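You operate a simulated robot arm through the tools that you are given. There is no shell and no other tool.

Carry out the task below with a simulated robot arm. There is one attempt and no reset: what you move stays moved.

Task
Drain the water trap, retest housing one and set its status switch.
Fine: shut the drain, lever at HOLD for the test, PASS for a green lamp, REDO for red; vent it after.

The check looks at the end state, three seconds after you hand in, the way a careful person would. Anything else that was tipped, shoved, dropped, spilled or broken makes it a failure.

Robot
A 6-joint arm with a two-finger gripper, fixed in place. Base frame: the origin is on the floor under the middle of its stand, x ahead of it, y to its left, z up. Readings come in mm, degrees, newtons and seconds.
It reaches about 1417 mm from its shoulder. Its first joint turns from -166.0 to 166.0 degrees. Payload 3.43 kg.
The tool frame sits at the grasp point between the pads (the TCP): z along the fingers, y along the line on which they close. The tips reach 20 mm beyond it. The gripper opens to 190 mm; its body begins 248 mm behind the TCP.
Orientation is that of the tool frame in the base frame, as a unit quaternion [w, x, y, z]. With the fingers straight down and closing along the base's y, the tool's x points along the base's -x, its y along +y and its z along -z.

Tools
- The arm moves only by the tool move_arm. Its argument "targets" is text: rows parted by semicolons, each of 7 numbers parted by spaces: the shift along the base's x, y, z in mm, then the turn, a rotation vector about the base's x, y, z in degrees, then the gripper command, from -1 (shut) to 1 (fully open), values between in proportion. In form: dx dy dz wx wy wz gripper; .... A call has 1 to 20 rows; each row shifts and turns the commanded pose from where the row before left it. Each row takes 0.2 s and may step no farther than 50 mm and 8.6 degrees from the row before; otherwise, or with a gripper value out of range, the whole call is refused. Where a pose cannot be reached the arm comes as near as it can. A force on the tool above 60 N (or 10 N above the force at the start of the call, whichever is more), or a blocked arm, ends the call early, and 0.2 s more pass. Each finger travels about 153 mm/s and halts on what it meets, pressing with about 23 N; the grip force reading is that of the motor and also rises with nothing between the fingers. The clock runs only during rows and for 0.2 s after the last one: add rows that do not move to give the fingers time. The reply holds the time, the measured pose of the TCP, the force on the tool along the base axes, the opening and the grip force, in the units named above and with some noise, with the torque about the TCP (base axes, N m) and any sound that the robot's microphone picked up.
- Cameras (640 x 400 px; columns grow to the right, rows downward): "scene" is fixed at [400.2, 499.3, 1490.7]; the picture's right is [-0.88, -0.48, 0.00], its down [-0.24, 0.44, -0.87] and it looks along [0.41, -0.76, -0.50] (base axes); focal length 355 px, centre (320, 200). "wrist" rides on the gripper at [70, -8, -288] in the tool frame; the picture's right is [0.12, 0.99, 0.00], its down [-0.96, 0.12, -0.25] and it looks along [-0.24, 0.03, 0.97] (tool axes); focal length 261 px, centre (320, 200). There is no depth. A picture from a camera that has moved, and an enlarged one, comes with that camera's place and axes in the base frame and with its lens.
- grab_frame(camera): a new picture of that camera. It takes no simulated time.
- lift_body(by): moves the trunk up (or, below 0, down) by that many mm; the arm rides with it, the base frame stays. It gives what a move gives, with no picture.
- zoom(camera, box): a new picture of the part [left, top, right, bottom] of that camera's present view, enlarged. It takes no simulated time.
- sign_off(): hands the job in; it is judged then, once.

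Places have to be worked out from the pictures, the camera data and where the tool is seen. Open the gripper and draw the arm clear of the work before you hand the job in, unless the task says otherwise.

The tools are called by a JSON object that holds its "name" and its "arguments". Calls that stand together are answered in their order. move_arm: Moves the arm, as the interface text tells. Its arguments: {"type":"object","properties":{"targets":{"type":"string"}},"required":["targets"]} The other tools are called the same way: lift_body (by) moves the trunk up or down; grab_frame (camera) takes a picture; zoom (camera, box) takes an enlarged picture of a part of a camera's view; sign_off () hands the job in.

At the start:

```text
clock: 0.0
ee_pos: [575.4, -460.8, 1028.0]
orientation: [0.0, 0.0, 1.0, 0.0]
contact_force: [0.5, 1.4, -0.4]
ft_torque: [-0.01, -0.01, 0.0]
gripper_width: 190.0
finger_force: 0.0
trunk travel left (down, up): [-300.0, 140.0]
```

scene: 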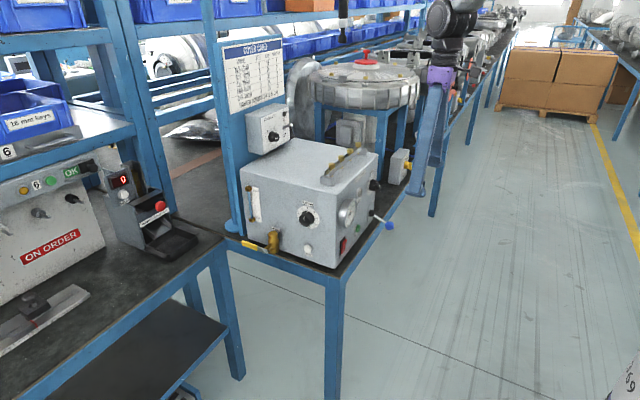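
wrist: 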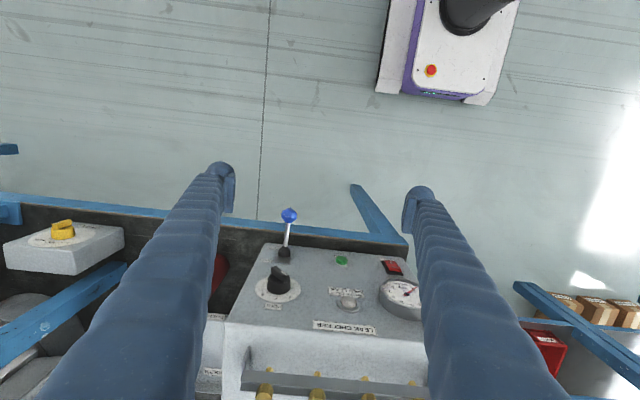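

I start by looking closely at the bench, before moving anything. I enlarge the parts of the scene that matter: the order card, the test box and the switch box.

{"name": "zoom", "arguments": {"camera": "scene", "box": [210, 30, 300, 120]}}

{"name": "zoom", "arguments": {"camera": "scene", "box": [220, 130, 420, 280]}}

{"name": "zoom", "arguments": {"camera": "scene", "box": [0, 140, 220, 300]}}

{"name": "zoom", "arguments": {"camera": "wrist", "box": [200, 190, 440, 400]}}

```text
4.44 times, centred on (255, 75) of scene
camera zoom: at [400.2, 499.3, 1490.7], right [-0.88, -0.48, 0.0], down [-0.24, 0.44, -0.87], along [0.41, -0.76, -0.5], focal length 1577 px, centre (609, 756)
```

zoom: 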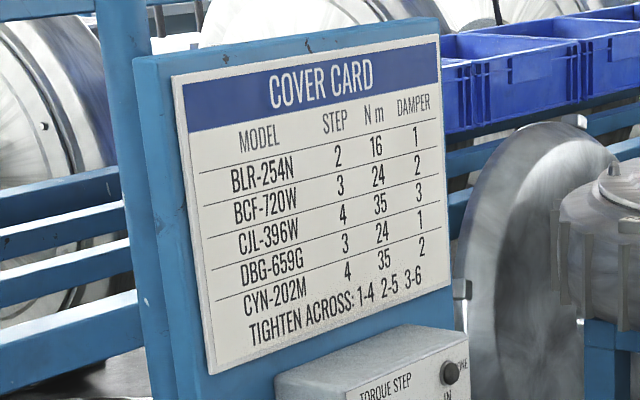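

```text
2.67 times, centred on (320, 205) of scene
camera zoom: at [400.2, 499.3, 1490.7], right [-0.88, -0.48, 0.0], down [-0.24, 0.44, -0.87], along [0.41, -0.76, -0.5], focal length 946 px, centre (320, 187)
```

zoom: 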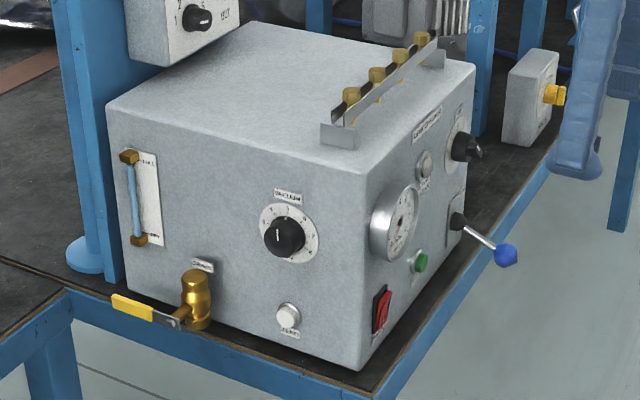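

```text
2.50 times, centred on (110, 220) of scene
camera zoom: at [400.2, 499.3, 1490.7], right [-0.88, -0.48, 0.0], down [-0.24, 0.44, -0.87], along [0.41, -0.76, -0.5], focal length 887 px, centre (845, 150)
```

zoom: 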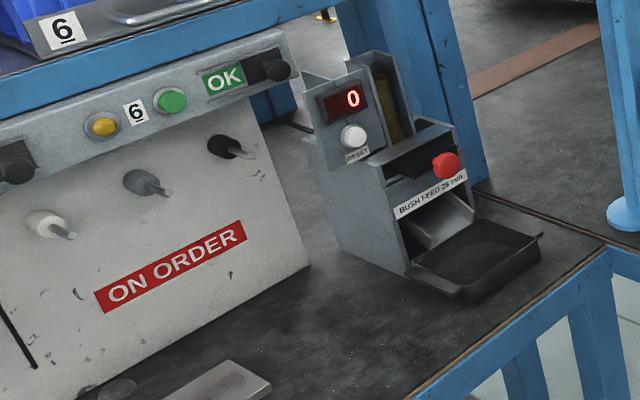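

```text
1.90 times, centred on (320, 295) of wrist
camera zoom: at [504.9, -468.4, 1315.5], right [-0.12, 0.99, 0.0], down [0.96, 0.12, 0.25], along [0.24, 0.03, -0.97], focal length 496 px, centre (320, 19)
```

zoom: 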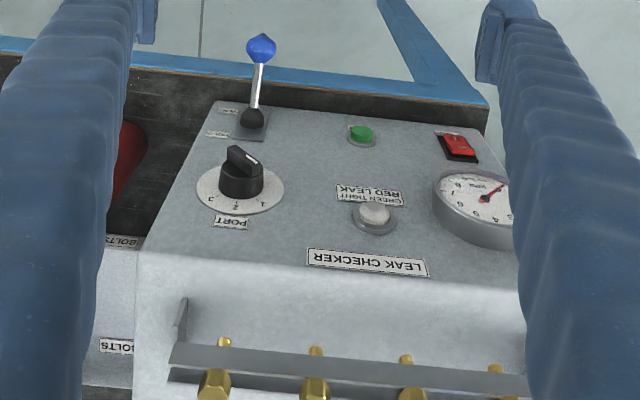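

The leak checker has its front toward -x (robot side) and the drain, glass and regulator on its +y side. I enlarge its labels further to read lever positions, selector scale and the status switch.

{"name": "zoom", "arguments": {"camera": "scene", "box": [235, 180, 305, 260]}}

{"name": "zoom", "arguments": {"camera": "scene", "box": [285, 190, 345, 270]}}

{"name": "zoom", "arguments": {"camera": "scene", "box": [330, 160, 400, 260]}}

{"name": "zoom", "arguments": {"camera": "scene", "box": [290, 40, 430, 190]}}

{"name": "zoom", "arguments": {"camera": "wrist", "box": [0, 190, 140, 290]}}

{"name": "zoom", "arguments": {"camera": "wrist", "box": [240, 200, 330, 320]}}

{"name": "zoom", "arguments": {"camera": "wrist", "box": [320, 240, 430, 340]}}

```text
5.00 times, centred on (270, 220) of scene
camera zoom: at [400.2, 499.3, 1490.7], right [-0.88, -0.48, 0.0], down [-0.24, 0.44, -0.87], along [0.41, -0.76, -0.5], focal length 1774 px, centre (570, 100)
```

zoom: 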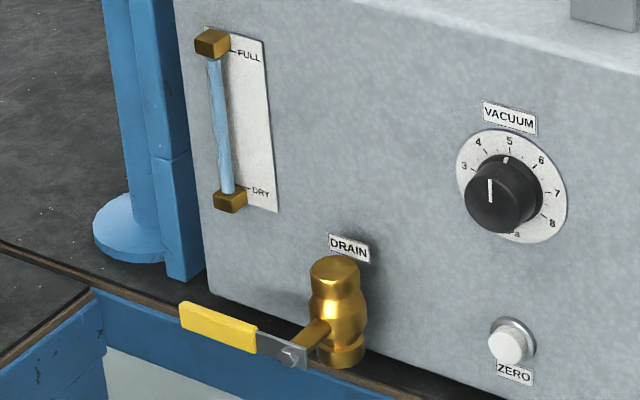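

```text
5.00 times, centred on (315, 230) of scene
camera zoom: at [400.2, 499.3, 1490.7], right [-0.88, -0.48, 0.0], down [-0.24, 0.44, -0.87], along [0.41, -0.76, -0.5], focal length 1774 px, centre (345, 50)
```

zoom: 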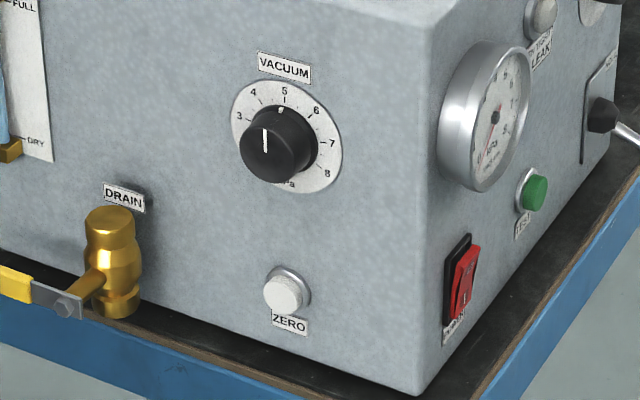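

```text
4.00 times, centred on (365, 210) of scene
camera zoom: at [400.2, 499.3, 1490.7], right [-0.88, -0.48, 0.0], down [-0.24, 0.44, -0.87], along [0.41, -0.76, -0.5], focal length 1419 px, centre (140, 160)
```

zoom: 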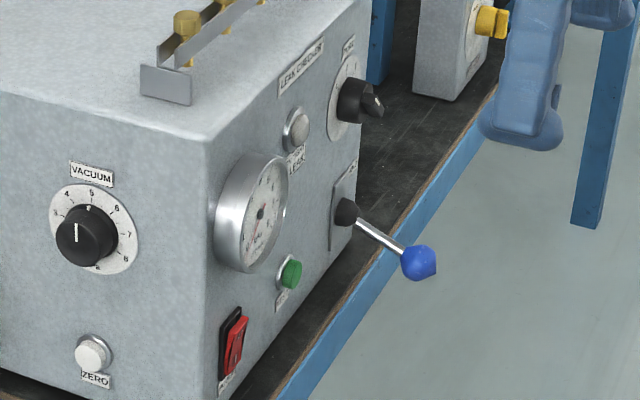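

```text
2.67 times, centred on (360, 115) of scene
camera zoom: at [400.2, 499.3, 1490.7], right [-0.88, -0.48, 0.0], down [-0.24, 0.44, -0.87], along [0.41, -0.76, -0.5], focal length 946 px, centre (213, 427)
```

zoom: 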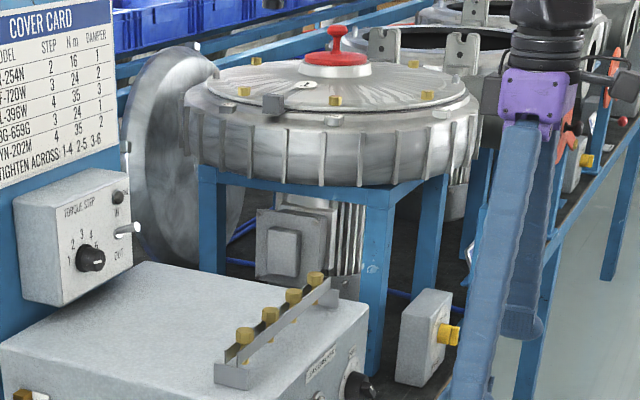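

```text
4.00 times, centred on (70, 240) of wrist
camera zoom: at [504.9, -468.4, 1315.5], right [-0.12, 0.99, 0.0], down [0.96, 0.12, 0.25], along [0.24, 0.03, -0.97], focal length 1043 px, centre (1320, 40)
```

zoom: 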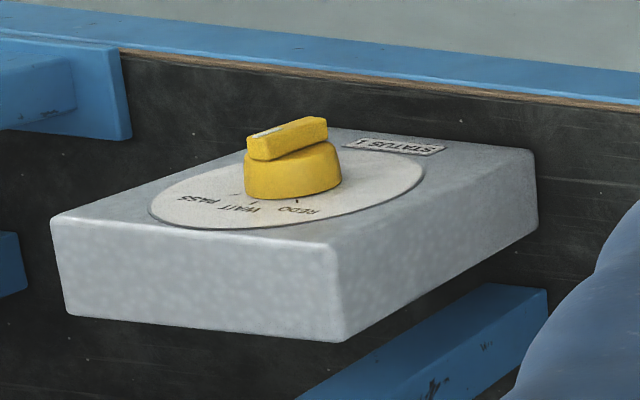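

```text
3.33 times, centred on (285, 260) of wrist
camera zoom: at [504.9, -468.4, 1315.5], right [-0.12, 0.99, 0.0], down [0.96, 0.12, 0.25], along [0.24, 0.03, -0.97], focal length 869 px, centre (437, 0)
```

zoom: 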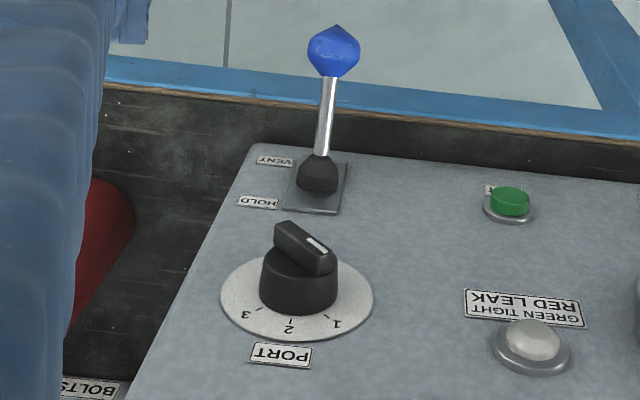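

```text
4.00 times, centred on (375, 290) of wrist
camera zoom: at [504.9, -468.4, 1315.5], right [-0.12, 0.99, 0.0], down [0.96, 0.12, 0.25], along [0.24, 0.03, -0.97], focal length 1043 px, centre (100, -160)
```

zoom: 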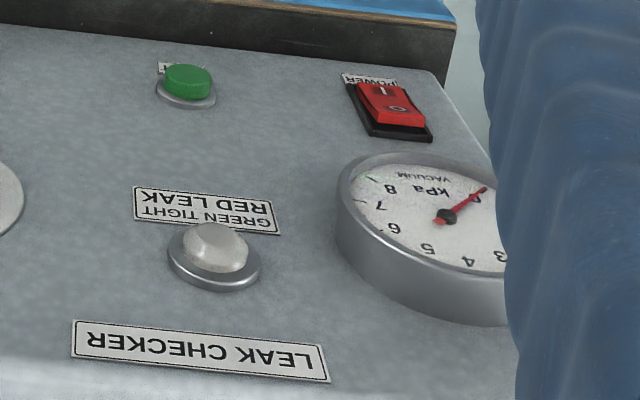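

The trap is full, the drain handle lies crosswise (shut), the lever points down at VENT, and STATUS 1 reads REDO/WAIT/PASS. I estimate the blue ball at about (675, -513, 793) with its pivot near (738, -509, 835). I tilt the gripper toward +x while backing off to view the front panel.

{"name": "move_arm", "arguments": {"targets": "-20 0 0 0 -8.2 0 1;-20 0 0 0 -8.2 0 1;-20 0 0 0 -8.2 0 1;-20 0 0 0 -8.2 0 1;-20 0 0 0 -8.2 0 1;-20 0 0 0 -8.2 0 1"}}

```text
clock: 1.4
ee_pos: [454.7, -467.7, 1034.1]
orientation: [0.416, 0.003, 0.91, 0.005]
contact_force: [-0.3, 0.7, 0.0]
ft_torque: [-0.03, -0.07, 0.0]
gripper_width: 189.9
finger_force: 0.0
out of reach, approached as far as the arm can: row 6
trunk travel left (down, up): [-300.0, 140.0]
```

Row 6 was at the edge of what the arm can reach this close in, so I check the view before going on.

{"name": "grab_frame", "arguments": {"camera": "wrist"}}

{"name": "grab_frame", "arguments": {"camera": "scene"}}

```text
taken
camera wrist: at [191.5, -476.7, 1170.3], right [-0.08, 0.99, -0.08], down [0.44, 0.1, 0.89], along [0.89, 0.03, -0.45], focal length 261 px, centre (320, 200)
```

wrist: 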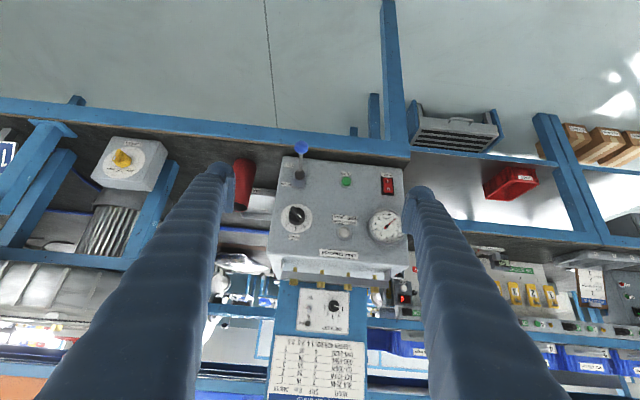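

```text
taken
```

scene: 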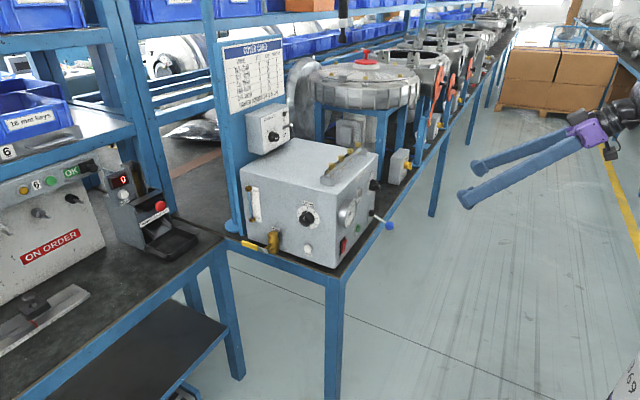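

Good frontal view (upside down). I zoom on panel, status box and the neighbouring housings.

{"name": "zoom", "arguments": {"camera": "wrist", "box": [265, 135, 415, 285]}}

{"name": "zoom", "arguments": {"camera": "wrist", "box": [365, 165, 415, 245]}}

{"name": "zoom", "arguments": {"camera": "wrist", "box": [270, 140, 350, 260]}}

{"name": "zoom", "arguments": {"camera": "wrist", "box": [80, 130, 180, 200]}}

{"name": "zoom", "arguments": {"camera": "scene", "box": [330, 30, 490, 210]}}

```text
2.67 times, centred on (340, 210) of wrist
camera zoom: at [191.5, -476.7, 1170.3], right [-0.08, 0.99, -0.08], down [0.44, 0.1, 0.89], along [0.89, 0.03, -0.45], focal length 695 px, centre (267, 173)
```

zoom: 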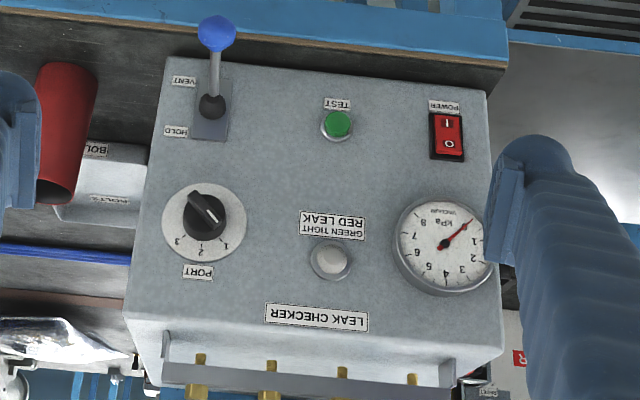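

```text
5.00 times, centred on (390, 205) of wrist
camera zoom: at [191.5, -476.7, 1170.3], right [-0.08, 0.99, -0.08], down [0.44, 0.1, 0.89], along [0.89, 0.03, -0.45], focal length 1303 px, centre (-30, 175)
```

zoom: 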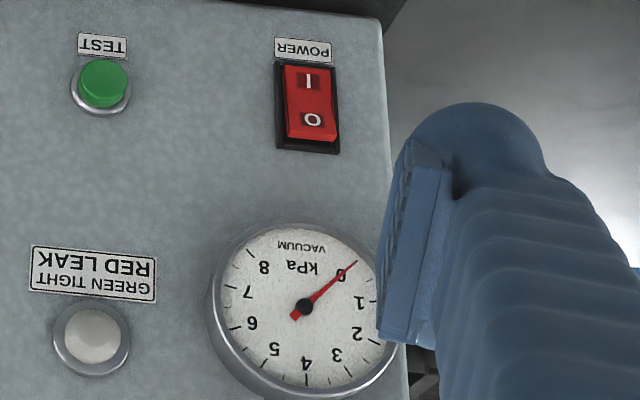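

```text
3.33 times, centred on (310, 200) of wrist
camera zoom: at [191.5, -476.7, 1170.3], right [-0.08, 0.99, -0.08], down [0.44, 0.1, 0.89], along [0.89, 0.03, -0.45], focal length 869 px, centre (353, 200)
```

zoom: 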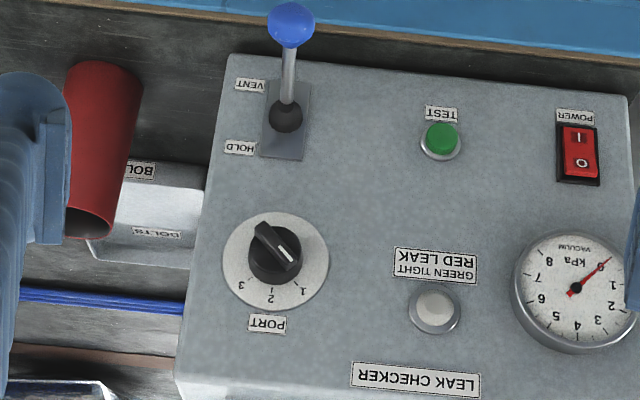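

```text
5.71 times, centred on (130, 165) of wrist
camera zoom: at [191.5, -476.7, 1170.3], right [-0.08, 0.99, -0.08], down [0.44, 0.1, 0.89], along [0.89, 0.03, -0.45], focal length 1489 px, centre (1406, 400)
```

zoom: 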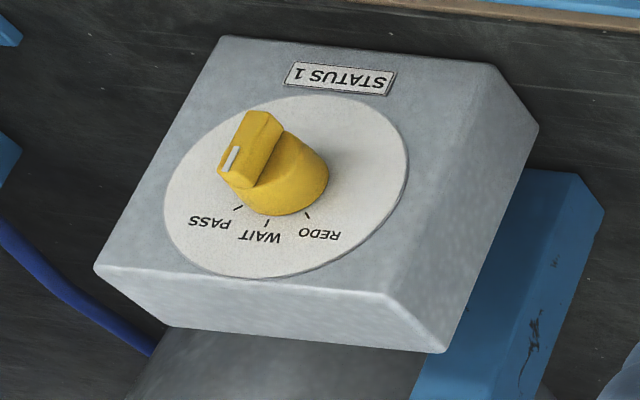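

```text
2.22 times, centred on (410, 120) of scene
camera zoom: at [400.2, 499.3, 1490.7], right [-0.88, -0.48, 0.0], down [-0.24, 0.44, -0.87], along [0.41, -0.76, -0.5], focal length 788 px, centre (120, 378)
```

zoom: 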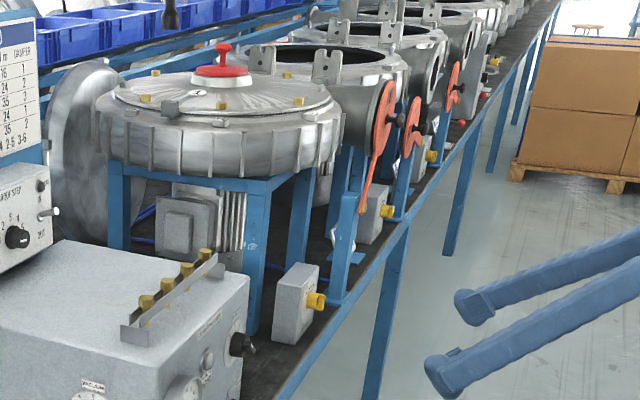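

The gauge reads 0, PORT seems to point at 1, and TEST is near (742, -394, 836). I need to see the rocker and the drain side properly, so I swing the arm round to the +y side, turning the fingers toward -y at safe height.

{"name": "move_arm", "arguments": {"targets": "10 43 5 0 0 -8.2 1;20 43 5 0 0 -8.2 1;30 43 5 0 0 -8.2 1;35 43 0 0 0 -8.2 1;35 43 0 0 0 -8.2 1;35 43 0 0 0 -8.2 1;35 43 0 0 0 -8.2 1;35 43 0 0 0 -8.2 1;35 43 0 0 0 -8.2 1;35 43 0 0 0 -8.2 1;35 43 0 0 0 -8 1"}}

{"name": "grab_frame", "arguments": {"camera": "wrist"}}

{"name": "grab_frame", "arguments": {"camera": "scene"}}

```text
refused: row 3 steps farther than a row can; nothing moved
```

```text
taken
camera wrist: at [191.5, -476.7, 1170.3], right [-0.08, 0.99, -0.08], down [0.44, 0.1, 0.89], along [0.89, 0.03, -0.45], focal length 261 px, centre (320, 200)
```

wrist: 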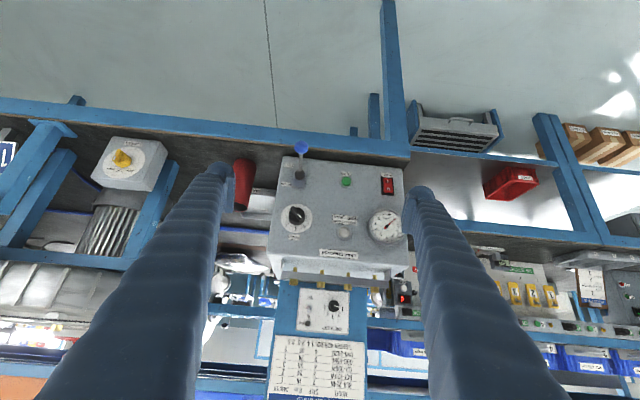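

```text
taken
```

scene: 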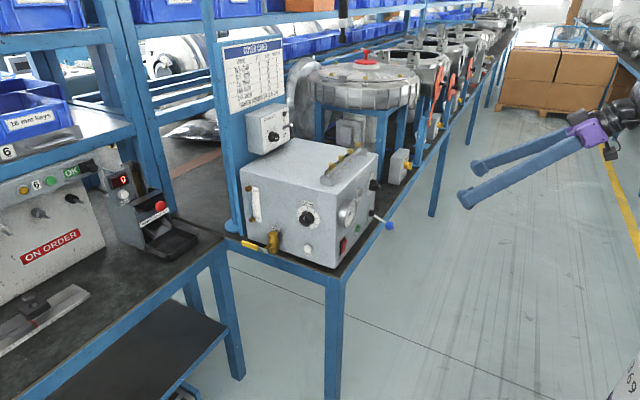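

The call was refused since row 3's combined step exceeded 50 mm; nothing moved. I repeat the swing with shorter steps.

{"name": "move_arm", "arguments": {"targets": "10 42 5 0 0 -8.2 1;20 42 5 0 0 -8.2 1;24 42 5 0 0 -8.2 1;25 42 0 0 0 -8.2 1;25 42 0 0 0 -8.2 1;25 42 0 0 0 -8.2 1;25 42 0 0 0 -8.2 1;25 42 0 0 0 -8.2 1;25 42 0 0 0 -8.2 1;25 42 0 0 0 -8.2 1;25 42 0 0 0 -8 1;45 0 0 0 0 0 1;45 0 0 0 0 0 1"}}

{"name": "grab_frame", "arguments": {"camera": "wrist"}}

{"name": "grab_frame", "arguments": {"camera": "scene"}}

```text
clock: 4.2
ee_pos: [668.2, -426.1, 1141.6]
orientation: [0.4, 0.248, 0.879, -0.08]
contact_force: [-0.3, -0.1, -0.3]
ft_torque: [0.05, 0.04, 0.01]
gripper_width: 189.8
finger_force: 0.0
out of reach, approached as far as the arm can: row 1, 2, 3, 4, 5, 6, 7, 8, 9, 10, 11, 12, 13
trunk travel left (down, up): [-300.0, 140.0]
```

```text
taken
camera wrist: at [433.9, -308.3, 1281.1], right [0.43, 0.9, -0.03], down [0.43, -0.18, 0.89], along [0.79, -0.39, -0.46], focal length 261 px, centre (320, 200)
```

wrist: 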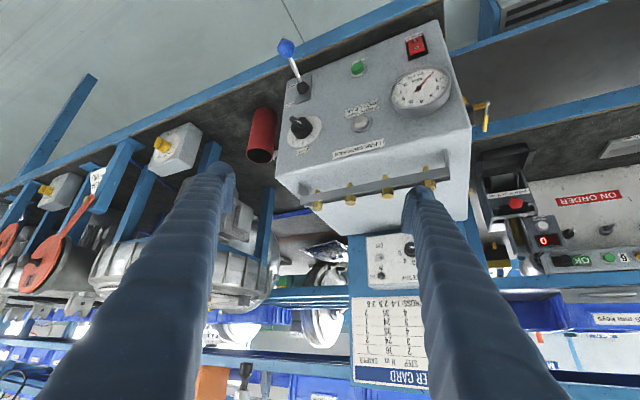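

```text
taken
```

scene: 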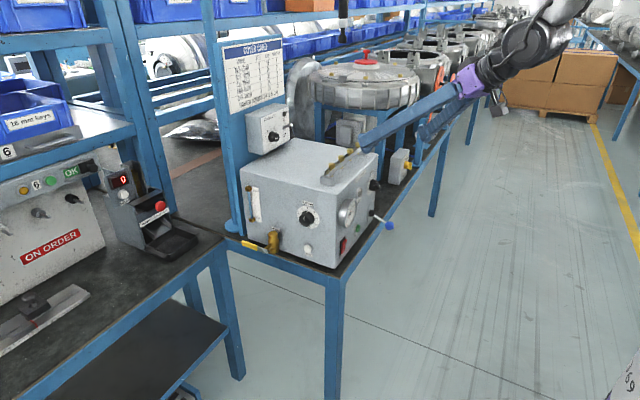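

The arm could not follow that close-in swing and stopped part way at (668, -426, 1142), free of contact. I lift straight up a little to see how the arm responds from here.

{"name": "move_arm", "arguments": {"targets": "0 0 30 0 0 0 1"}}

```text
clock: 4.6
ee_pos: [666.2, -424.5, 1173.3]
orientation: [0.4, 0.25, 0.878, -0.085]
contact_force: [0.7, 0.1, -0.7]
ft_torque: [0.02, -0.02, 0.01]
gripper_width: 189.7
finger_force: 0.1
trunk travel left (down, up): [-300.0, 140.0]
```

That worked: commands re-base on the measured pose. I now move toward +y at this height while gradually yawing toward -y, in a short batch.

{"name": "move_arm", "arguments": {"targets": "5 45 0 0 0 -6 1;5 45 0 0 0 -6 1;5 45 0 0 0 -6 1;5 45 0 0 0 -6 1"}}

```text
clock: 5.6
ee_pos: [649.7, -409.6, 1193.6]
orientation: [0.393, 0.292, 0.869, -0.07]
contact_force: [-0.1, 0.9, 0.5]
ft_torque: [0.03, -0.01, 0.0]
gripper_width: 189.8
finger_force: 0.0
out of reach, approached as far as the arm can: row 1, 2, 3, 4
trunk travel left (down, up): [-300.0, 140.0]
```

Still blocked, presumably because the wrist is too near the base. I first turn the tool upright (fingers down), where the arm has more room.

{"name": "move_arm", "arguments": {"targets": "-5 0 -10 4.16 6.8 0 1;-5 0 -10 4.16 6.8 0 1;-5 0 -10 4.16 6.8 0 1;-5 0 -10 4.16 6.8 0 1;-5 0 -10 4.16 6.8 0 1;0 0 0 2 3.3 0 1"}}

```text
clock: 7.0
ee_pos: [671.3, -378.8, 1182.0]
orientation: [0.252, 0.33, 0.909, 0.023]
contact_force: [-2.7, -1.4, -1.1]
ft_torque: [0.12, -0.62, 0.37]
gripper_width: 190.0
finger_force: 0.0
out of reach, approached as far as the arm can: row 2, 3, 4, 5
trunk travel left (down, up): [-300.0, 140.0]
```

The readings still say out of reach, and there is a small torque. I look at both cameras to understand the arm's posture.

{"name": "grab_frame", "arguments": {"camera": "scene"}}

{"name": "grab_frame", "arguments": {"camera": "wrist"}}

```text
taken
```

scene: 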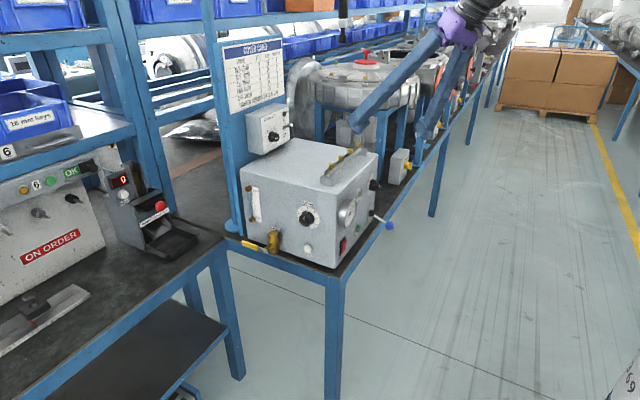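

```text
taken
camera wrist: at [483.0, -306.4, 1398.2], right [0.51, 0.85, 0.15], down [0.58, -0.47, 0.67], along [0.64, -0.25, -0.73], focal length 261 px, centre (320, 200)
```

wrist: 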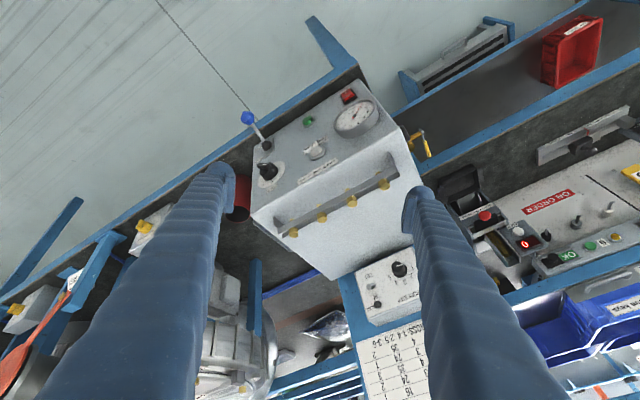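

The wrist seems limited both in height and in how near the base column it can come. I lower and upright the tool in front of the box, keeping x under about 670.

{"name": "move_arm", "arguments": {"targets": "-15 0 -35 1.86 7.07 0 1;-15 0 -35 1.86 7.07 0 1;-15 0 -35 1.86 7.07 0 1;-15 0 -35 1.86 7.07 0 1"}}

```text
clock: 8.0
ee_pos: [604.2, -385.8, 1035.9]
orientation: [-0.009, 0.311, 0.95, -0.007]
contact_force: [-0.3, -0.4, 0.1]
ft_torque: [0.05, 0.09, 0.0]
gripper_width: 190.0
finger_force: 0.1
trunk travel left (down, up): [-300.0, 140.0]
```

Now upright at (604, -386, 1036). I slide along +y in front of the box, away from everything.

{"name": "move_arm", "arguments": {"targets": "5 45 0 0 0 0 1;5 45 0 0 0 0 1;5 45 0 0 0 0 1;5 45 0 0 0 0 1;5 45 0 0 0 0 1;5 45 0 0 0 0 1;5 45 0 0 0 0 1;5 45 0 0 0 0 1"}}

{"name": "grab_frame", "arguments": {"camera": "wrist"}}

{"name": "grab_frame", "arguments": {"camera": "scene"}}

```text
clock: 9.8
ee_pos: [641.5, -21.4, 1036.4]
orientation: [-0.006, 0.31, 0.951, -0.006]
contact_force: [-0.1, 0.1, -0.4]
ft_torque: [-0.01, 0.03, 0.01]
gripper_width: 190.0
finger_force: 0.1
trunk travel left (down, up): [-300.0, 140.0]
```

```text
taken
camera wrist: at [583.6, 15.8, 1324.0], right [0.49, 0.87, -0.02], down [0.85, -0.47, 0.24], along [0.2, -0.13, -0.97], focal length 261 px, centre (320, 200)
```

wrist: 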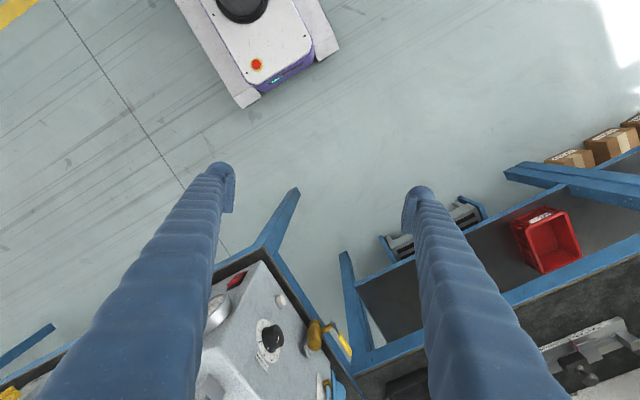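

```text
taken
```

scene: 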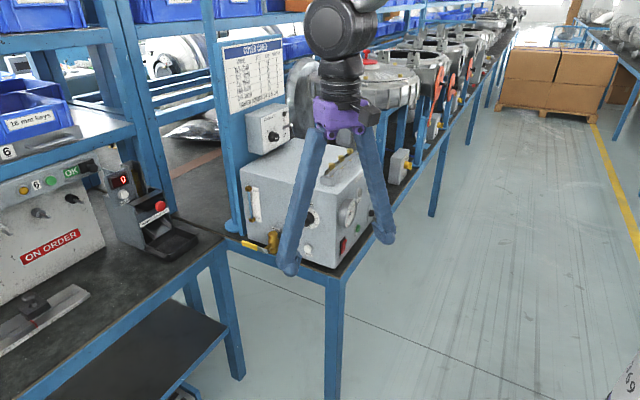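

Clear of the box on its +y side. I turn to face -y and tilt so that the wrist camera sees the side face, drain and glass.

{"name": "move_arm", "arguments": {"targets": "15 10 -5 0 0 -7.7 1;15 10 -5 0 0 -7.7 1;15 10 -5 0 0 -7.7 1;15 10 -5 0 0 -7.7 1;15 10 -5 0 0 -7.7 1;15 10 -5 0 0 -7.7 1;15 10 -5 0 0 -7.7 1;5 5 -5 -8 0 0 1;5 5 -5 -8 0 0 1;5 5 -5 -8 0 0 1;5 5 -5 -8 0 0 1;5 5 -5 -8 0 0 1;5 5 -5 -8 0 0 1"}}

{"name": "grab_frame", "arguments": {"camera": "wrist"}}

{"name": "grab_frame", "arguments": {"camera": "scene"}}

```text
clock: 12.6
ee_pos: [778.8, 78.1, 970.7]
orientation: [0.28, 0.649, 0.645, -0.291]
contact_force: [0.0, 0.3, -0.1]
ft_torque: [-0.04, 0.04, -0.02]
gripper_width: 189.7
finger_force: 0.0
trunk travel left (down, up): [-300.0, 140.0]
```

```text
taken
camera wrist: at [775.6, 338.7, 1112.7], right [0.99, 0.07, -0.1], down [0.12, -0.47, 0.88], along [0.01, -0.88, -0.47], focal length 261 px, centre (320, 200)
```

wrist: 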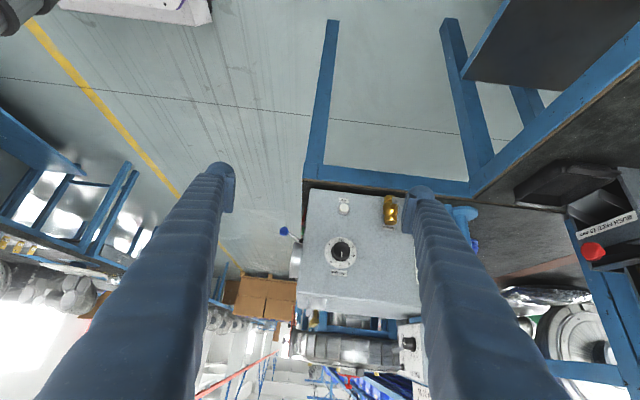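

```text
taken
```

scene: 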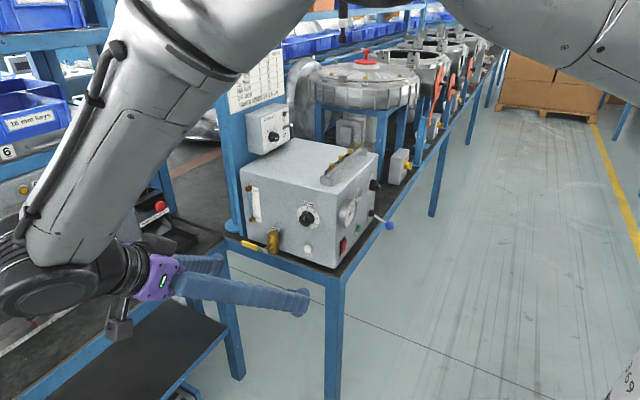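

Good view; the drain is close to the right finger in the image. I zoom in on the valve, glass, and rocker from here.

{"name": "zoom", "arguments": {"camera": "wrist", "box": [270, 170, 430, 310]}}

{"name": "zoom", "arguments": {"camera": "wrist", "box": [370, 180, 420, 240]}}

{"name": "zoom", "arguments": {"camera": "wrist", "box": [440, 150, 640, 300]}}

```text
2.86 times, centred on (350, 240) of wrist
camera zoom: at [775.6, 338.7, 1112.7], right [0.99, 0.07, -0.1], down [0.12, -0.47, 0.88], along [0.01, -0.88, -0.47], focal length 745 px, centre (234, 86)
```

zoom: 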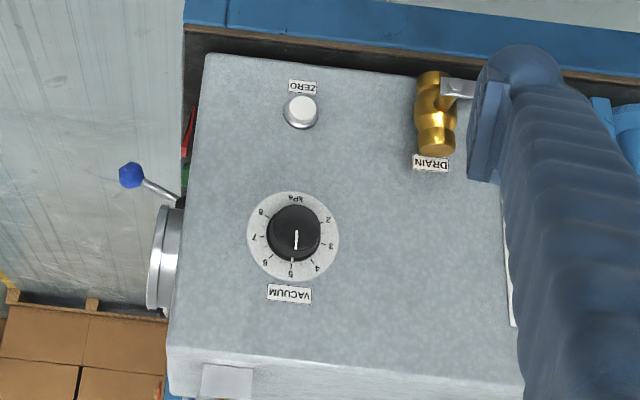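

```text
6.67 times, centred on (395, 210) of wrist
camera zoom: at [775.6, 338.7, 1112.7], right [0.99, 0.07, -0.1], down [0.12, -0.47, 0.88], along [0.01, -0.88, -0.47], focal length 1738 px, centre (-180, 133)
```

zoom: 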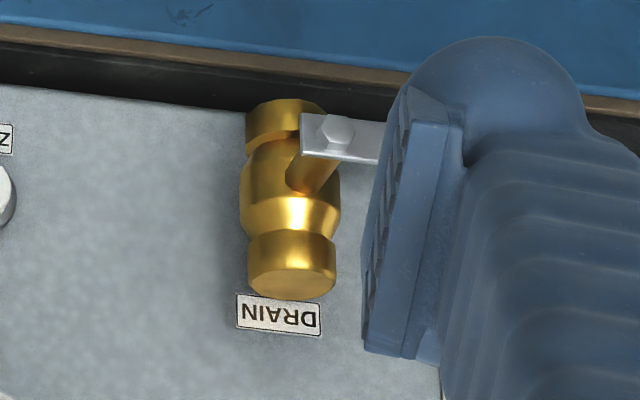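

```text
2.67 times, centred on (540, 225) of wrist
camera zoom: at [775.6, 338.7, 1112.7], right [0.99, 0.07, -0.1], down [0.12, -0.47, 0.88], along [0.01, -0.88, -0.47], focal length 695 px, centre (-267, 133)
```

zoom: 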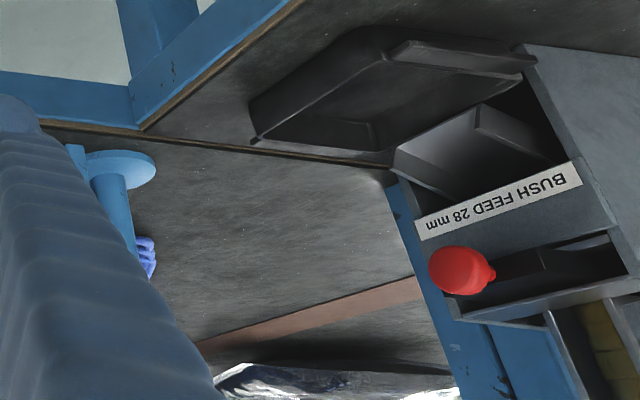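

The regulator is at 5 kPa, which stays. I zoom on the rocker's profile at the front edge, and on the STATUS knob from the scene camera.

{"name": "zoom", "arguments": {"camera": "wrist", "box": [310, 190, 340, 220]}}

{"name": "zoom", "arguments": {"camera": "wrist", "box": [270, 190, 330, 240]}}

{"name": "zoom", "arguments": {"camera": "scene", "box": [325, 225, 365, 265]}}

{"name": "zoom", "arguments": {"camera": "scene", "box": [380, 140, 425, 190]}}

```text
13.33 times, centred on (325, 205) of wrist
camera zoom: at [775.6, 338.7, 1112.7], right [0.99, 0.07, -0.1], down [0.12, -0.47, 0.88], along [0.01, -0.88, -0.47], focal length 3475 px, centre (253, 133)
```

zoom: 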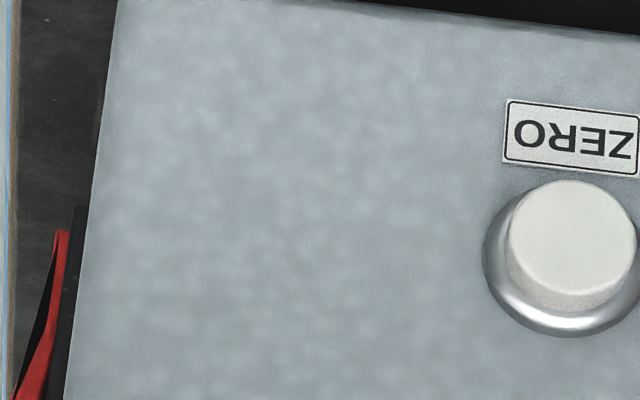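

```text
8.00 times, centred on (300, 215) of wrist
camera zoom: at [775.6, 338.7, 1112.7], right [0.99, 0.07, -0.1], down [0.12, -0.47, 0.88], along [0.01, -0.88, -0.47], focal length 2085 px, centre (480, 80)
```

zoom: 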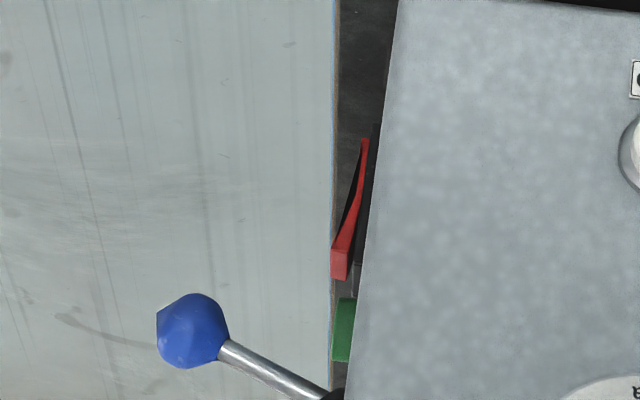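

```text
10.00 times, centred on (345, 245) of scene
camera zoom: at [400.2, 499.3, 1490.7], right [-0.88, -0.48, 0.0], down [-0.24, 0.44, -0.87], along [0.41, -0.76, -0.5], focal length 3548 px, centre (70, -250)
```

zoom: 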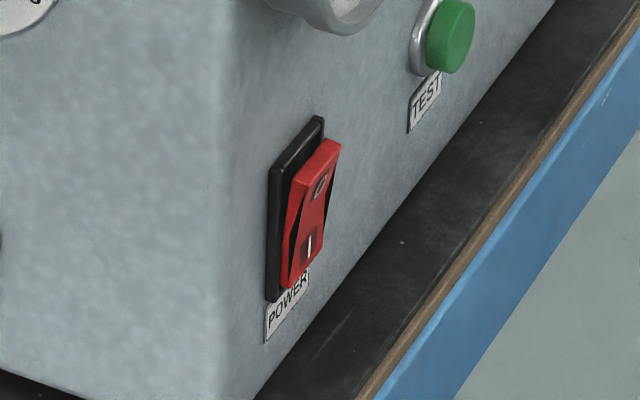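

```text
8.00 times, centred on (402, 165) of scene
camera zoom: at [400.2, 499.3, 1490.7], right [-0.88, -0.48, 0.0], down [-0.24, 0.44, -0.87], along [0.41, -0.76, -0.5], focal length 2838 px, centre (-340, 480)
```

zoom: 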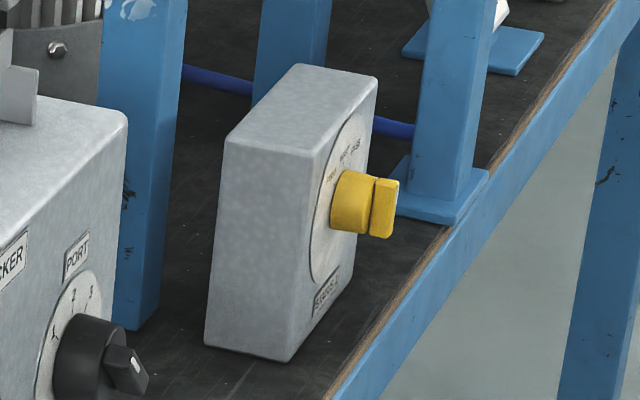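

The rocker's lower "I" end is pressed in, so power is on; the regulator stays at 5 and PORT points at 1. By triangulation the drain pivot is about (961, -178, 807) with the handle along +x to about x=1044. I level the gripper toward -y, closing the fingers into a probe, while staying at y≈+80.

{"name": "move_arm", "arguments": {"targets": "25 0 -15 -8.4 0 0 0.5;25 0 -15 -8.4 0 0 0;25 0 -15 -8.4 0 0 -0.5;25 0 -15 -8.4 0 0 -1;25 0 -15 -8.4 0 0 -1;0 0 0 0 0 0 -1;0 0 0 0 0 0 -1"}}

{"name": "grab_frame", "arguments": {"camera": "wrist"}}

{"name": "grab_frame", "arguments": {"camera": "scene"}}

```text
clock: 14.2
ee_pos: [823.7, 44.2, 939.2]
orientation: [0.494, 0.506, 0.499, -0.502]
contact_force: [-0.1, 0.2, -0.2]
ft_torque: [0.05, -0.01, 0.02]
gripper_width: 0.0
finger_force: 22.9
out of reach, approached as far as the arm can: row 4, 5
trunk travel left (down, up): [-300.0, 140.0]
```

```text
taken
camera wrist: at [820.1, 332.8, 871.8], right [0.99, -0.02, -0.12], down [0.12, 0.24, 0.96], along [0.01, -0.97, 0.24], focal length 261 px, centre (320, 200)
```

wrist: 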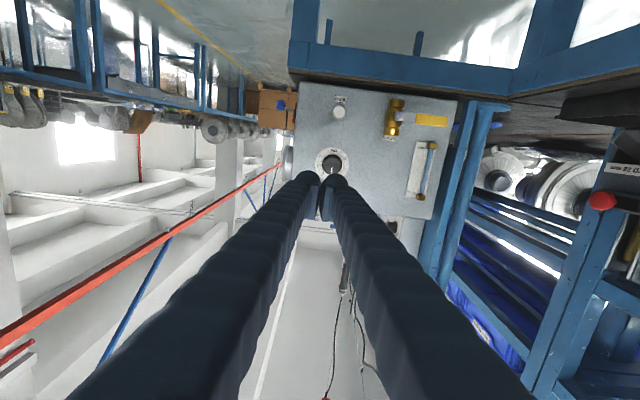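

```text
taken
```

scene: 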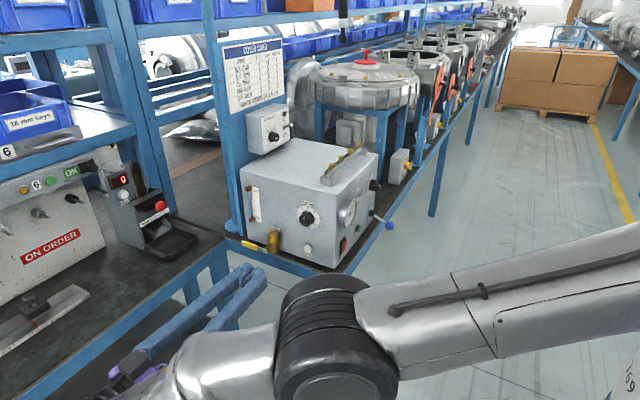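

The gripper is now level, pointing -y, fingers shut. I zoom on the drain and glass from this straight-on view.

{"name": "zoom", "arguments": {"camera": "wrist", "box": [370, 80, 470, 220]}}

{"name": "zoom", "arguments": {"camera": "wrist", "box": [375, 85, 455, 145]}}

{"name": "zoom", "arguments": {"camera": "scene", "box": [80, 230, 300, 400]}}

```text
2.86 times, centred on (420, 150) of wrist
camera zoom: at [820.1, 332.8, 871.8], right [0.99, -0.02, -0.12], down [0.12, 0.24, 0.96], along [0.01, -0.97, 0.24], focal length 745 px, centre (34, 343)
```

zoom: 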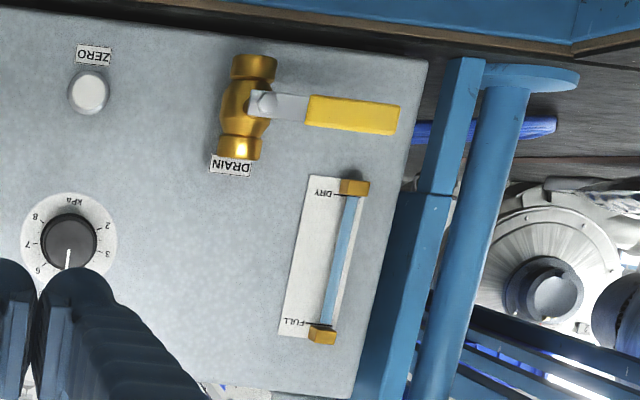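

```text
6.67 times, centred on (415, 115) of wrist
camera zoom: at [820.1, 332.8, 871.8], right [0.99, -0.02, -0.12], down [0.12, 0.24, 0.96], along [0.01, -0.97, 0.24], focal length 1738 px, centre (-313, 767)
```

zoom: 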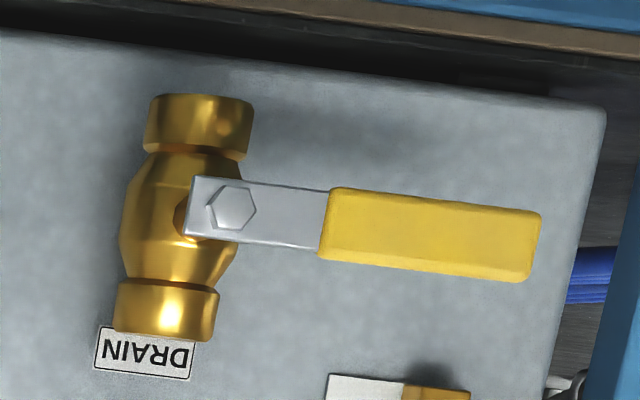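

```text
2.35 times, centred on (190, 315) of scene
camera zoom: at [400.2, 499.3, 1490.7], right [-0.88, -0.48, 0.0], down [-0.24, 0.44, -0.87], along [0.41, -0.76, -0.5], focal length 835 px, centre (626, -71)
```

zoom: 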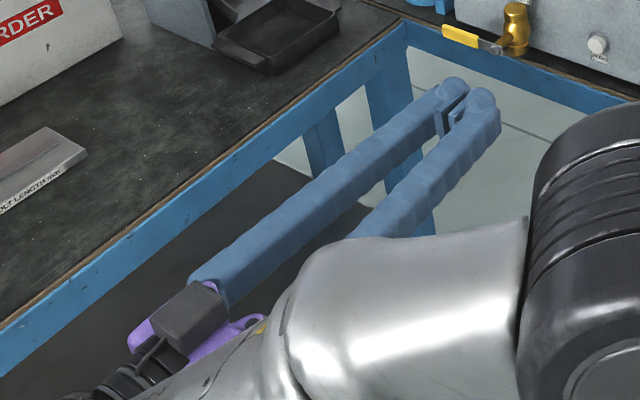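

Handle refined: pivot about (959, -176, 811), yellow grip x 984–1043, about 20 mm tall. A straight -y approach is too far for the wrist there, so I yaw the gripper 30° outward and come in beside the handle, still well off in y.

{"name": "move_arm", "arguments": {"targets": "10 -10 -20 0 0 7.5 -1;10 -10 -20 0 0 7.5 -1;10 -10 -20 0 0 7.5 -1;20 -10 -20 0 0 7.5 -1;40 -10 -20 0 0 0 -1;40 -10 -20 0 0 0 -1;40 -10 -20 0 0 0 -1;40 -15 -20 0 0 0 -1"}}

{"name": "grab_frame", "arguments": {"camera": "wrist"}}

{"name": "grab_frame", "arguments": {"camera": "scene"}}

```text
clock: 16.0
ee_pos: [1013.1, -30.3, 790.1]
orientation: [0.606, 0.359, 0.612, -0.358]
contact_force: [-2.3, -0.6, 0.3]
ft_torque: [-0.12, -0.07, 0.18]
gripper_width: 0.1
finger_force: 23.2
out of reach, approached as far as the arm can: row 8
trunk travel left (down, up): [-300.0, 140.0]
```

```text
taken
camera wrist: at [864.8, 216.7, 722.2], right [0.87, 0.48, -0.12], down [-0.01, 0.27, 0.96], along [0.5, -0.83, 0.24], focal length 261 px, centre (320, 200)
```

wrist: 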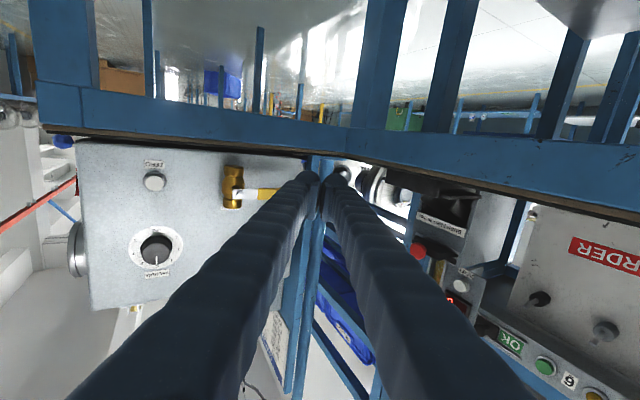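

```text
taken
```

scene: 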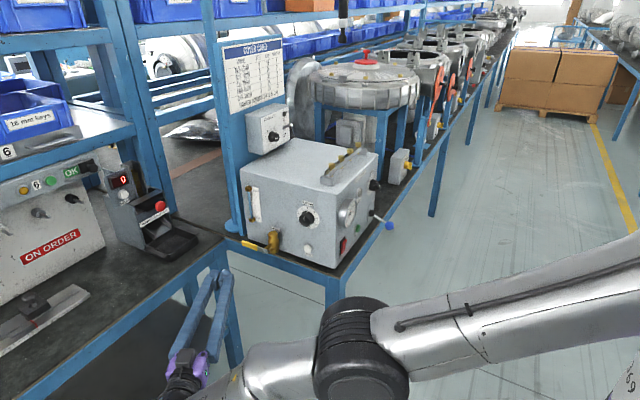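

I'm beside the handle at (1013, -30, 790). I come in under the grip's level toward y=-115 and check clearances.

{"name": "move_arm", "arguments": {"targets": "6 -30 -4 0 0 0 -1;6 -30 -4 0 0 0 -1;0 -25 -4 0 0 0 -1"}}

{"name": "zoom", "arguments": {"camera": "wrist", "box": [220, 110, 380, 230]}}

{"name": "zoom", "arguments": {"camera": "scene", "box": [190, 200, 310, 300]}}

```text
clock: 16.8
ee_pos: [1025.0, -117.1, 777.7]
orientation: [0.607, 0.359, 0.612, -0.357]
contact_force: [0.2, -0.6, -0.6]
ft_torque: [0.0, -0.01, 0.0]
gripper_width: 0.2
finger_force: 22.8
trunk travel left (down, up): [-300.0, 140.0]
```

```text
3.33 times, centred on (300, 170) of wrist
camera zoom: at [877.6, 131.7, 710.3], right [0.87, 0.48, -0.12], down [-0.01, 0.27, 0.96], along [0.5, -0.83, 0.24], focal length 869 px, centre (387, 300)
```

zoom: 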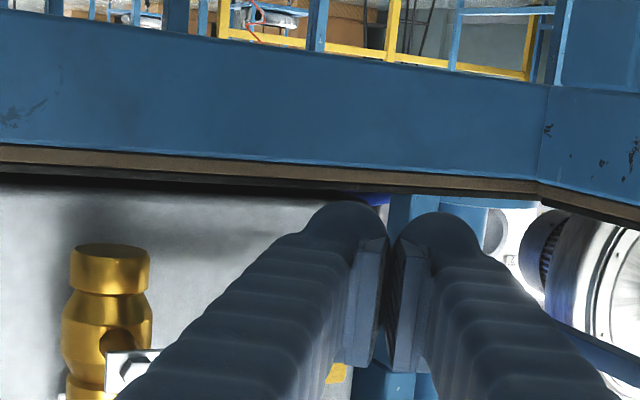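

```text
4.00 times, centred on (250, 250) of scene
camera zoom: at [400.2, 499.3, 1490.7], right [-0.88, -0.48, 0.0], down [-0.24, 0.44, -0.87], along [0.41, -0.76, -0.5], focal length 1419 px, centre (600, 0)
```

zoom: 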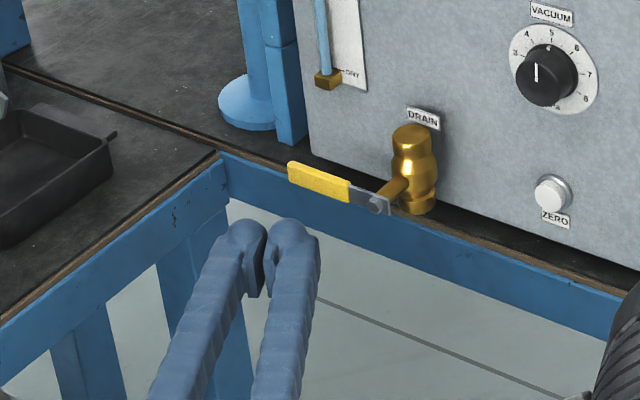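

Fingers pass below the grip as intended. I move in to y=-156 so the nearer fingertip lies under the yellow grip without touching the bench edge.

{"name": "move_arm", "arguments": {"targets": "0 -20 0 0 0 0 -1;0 -19 0 0 0 0 -1"}}

{"name": "zoom", "arguments": {"camera": "wrist", "box": [220, 110, 380, 230]}}

{"name": "zoom", "arguments": {"camera": "scene", "box": [190, 200, 310, 300]}}

```text
clock: 17.4
ee_pos: [1025.8, -155.2, 778.5]
orientation: [0.606, 0.36, 0.613, -0.358]
contact_force: [0.7, 0.1, 0.0]
ft_torque: [0.0, 0.01, -0.01]
gripper_width: 0.0
finger_force: 22.8
trunk travel left (down, up): [-300.0, 140.0]
```

```text
3.33 times, centred on (300, 170) of wrist
camera zoom: at [878.0, 93.0, 711.2], right [0.87, 0.48, -0.12], down [-0.01, 0.27, 0.96], along [0.5, -0.83, 0.24], focal length 869 px, centre (387, 300)
```

zoom: 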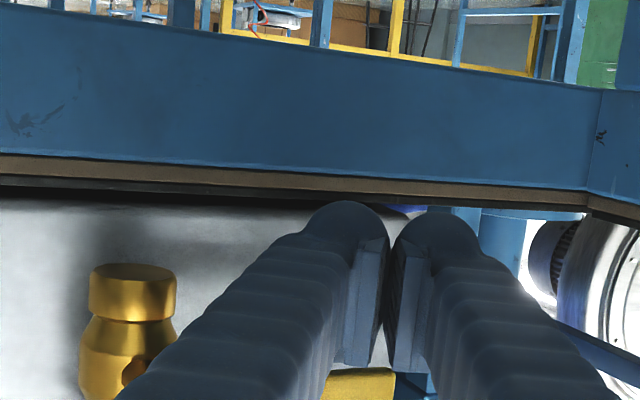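

```text
4.00 times, centred on (250, 250) of scene
camera zoom: at [400.2, 499.3, 1490.7], right [-0.88, -0.48, 0.0], down [-0.24, 0.44, -0.87], along [0.41, -0.76, -0.5], focal length 1419 px, centre (600, 0)
```

zoom: 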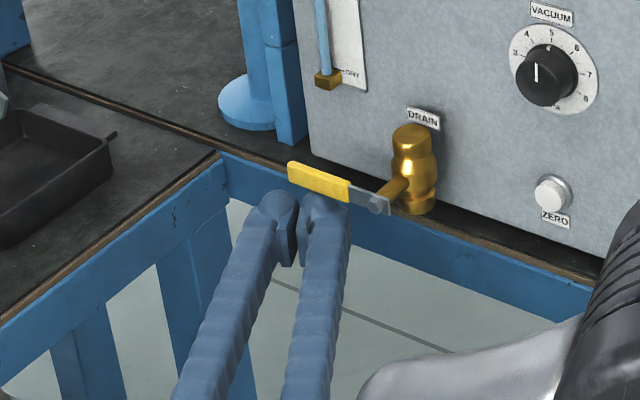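

Tips sit just under the grip with no contact force. I raise gently in small steps and watch the force, testing whether the handle swings upward.

{"name": "move_arm", "arguments": {"targets": "0 0 4 0 0 0 -1;0 0 4 0 0 0 -1;0 0 4 0 0 0 -1;0 0 0 0 0 0 -1"}}

{"name": "zoom", "arguments": {"camera": "scene", "box": [190, 200, 310, 300]}}

```text
clock: 18.4
ee_pos: [1025.7, -156.1, 787.6]
orientation: [0.606, 0.359, 0.613, -0.357]
contact_force: [-2.6, 4.3, -12.6]
ft_torque: [0.06, -0.15, -0.03]
gripper_width: 0.3
finger_force: 23.0
trunk travel left (down, up): [-300.0, 140.0]
```

```text
4.00 times, centred on (250, 250) of scene
camera zoom: at [400.2, 499.3, 1490.7], right [-0.88, -0.48, 0.0], down [-0.24, 0.44, -0.87], along [0.41, -0.76, -0.5], focal length 1419 px, centre (600, 0)
```

zoom: 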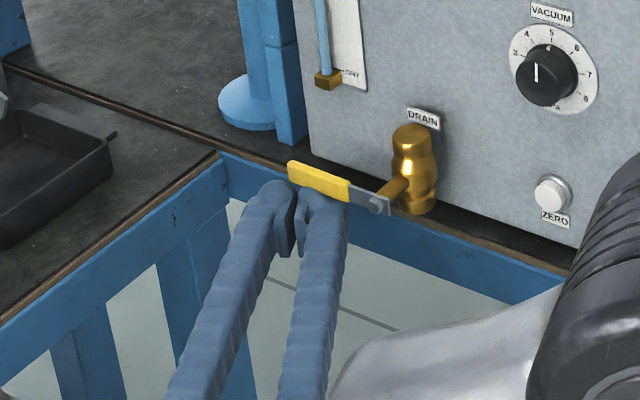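

Contact: about 13 N at z=788, exactly where the grip's underside should be, and the handle has not moved yet. I raise a few mm more to see if it turns or is a stop.

{"name": "move_arm", "arguments": {"targets": "0 0 3 0 0 0 -1;0 0 3 0 0 0 -1;0 0 0 0 0 0 -1"}}

{"name": "zoom", "arguments": {"camera": "scene", "box": [190, 200, 310, 300]}}

```text
clock: 19.2
ee_pos: [1026.1, -155.0, 788.7]
orientation: [0.604, 0.359, 0.616, -0.357]
contact_force: [-14.7, 11.1, -47.4]
ft_torque: [0.3, -0.62, -0.24]
gripper_width: 0.0
finger_force: 23.2
trunk travel left (down, up): [-300.0, 140.0]
```

```text
4.00 times, centred on (250, 250) of scene
camera zoom: at [400.2, 499.3, 1490.7], right [-0.88, -0.48, 0.0], down [-0.24, 0.44, -0.87], along [0.41, -0.76, -0.5], focal length 1419 px, centre (600, 0)
```

zoom: 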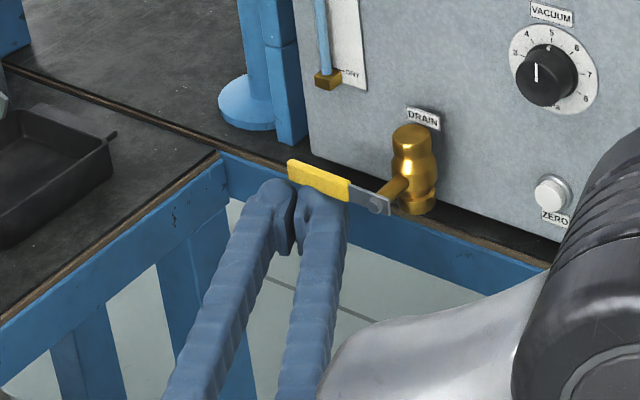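

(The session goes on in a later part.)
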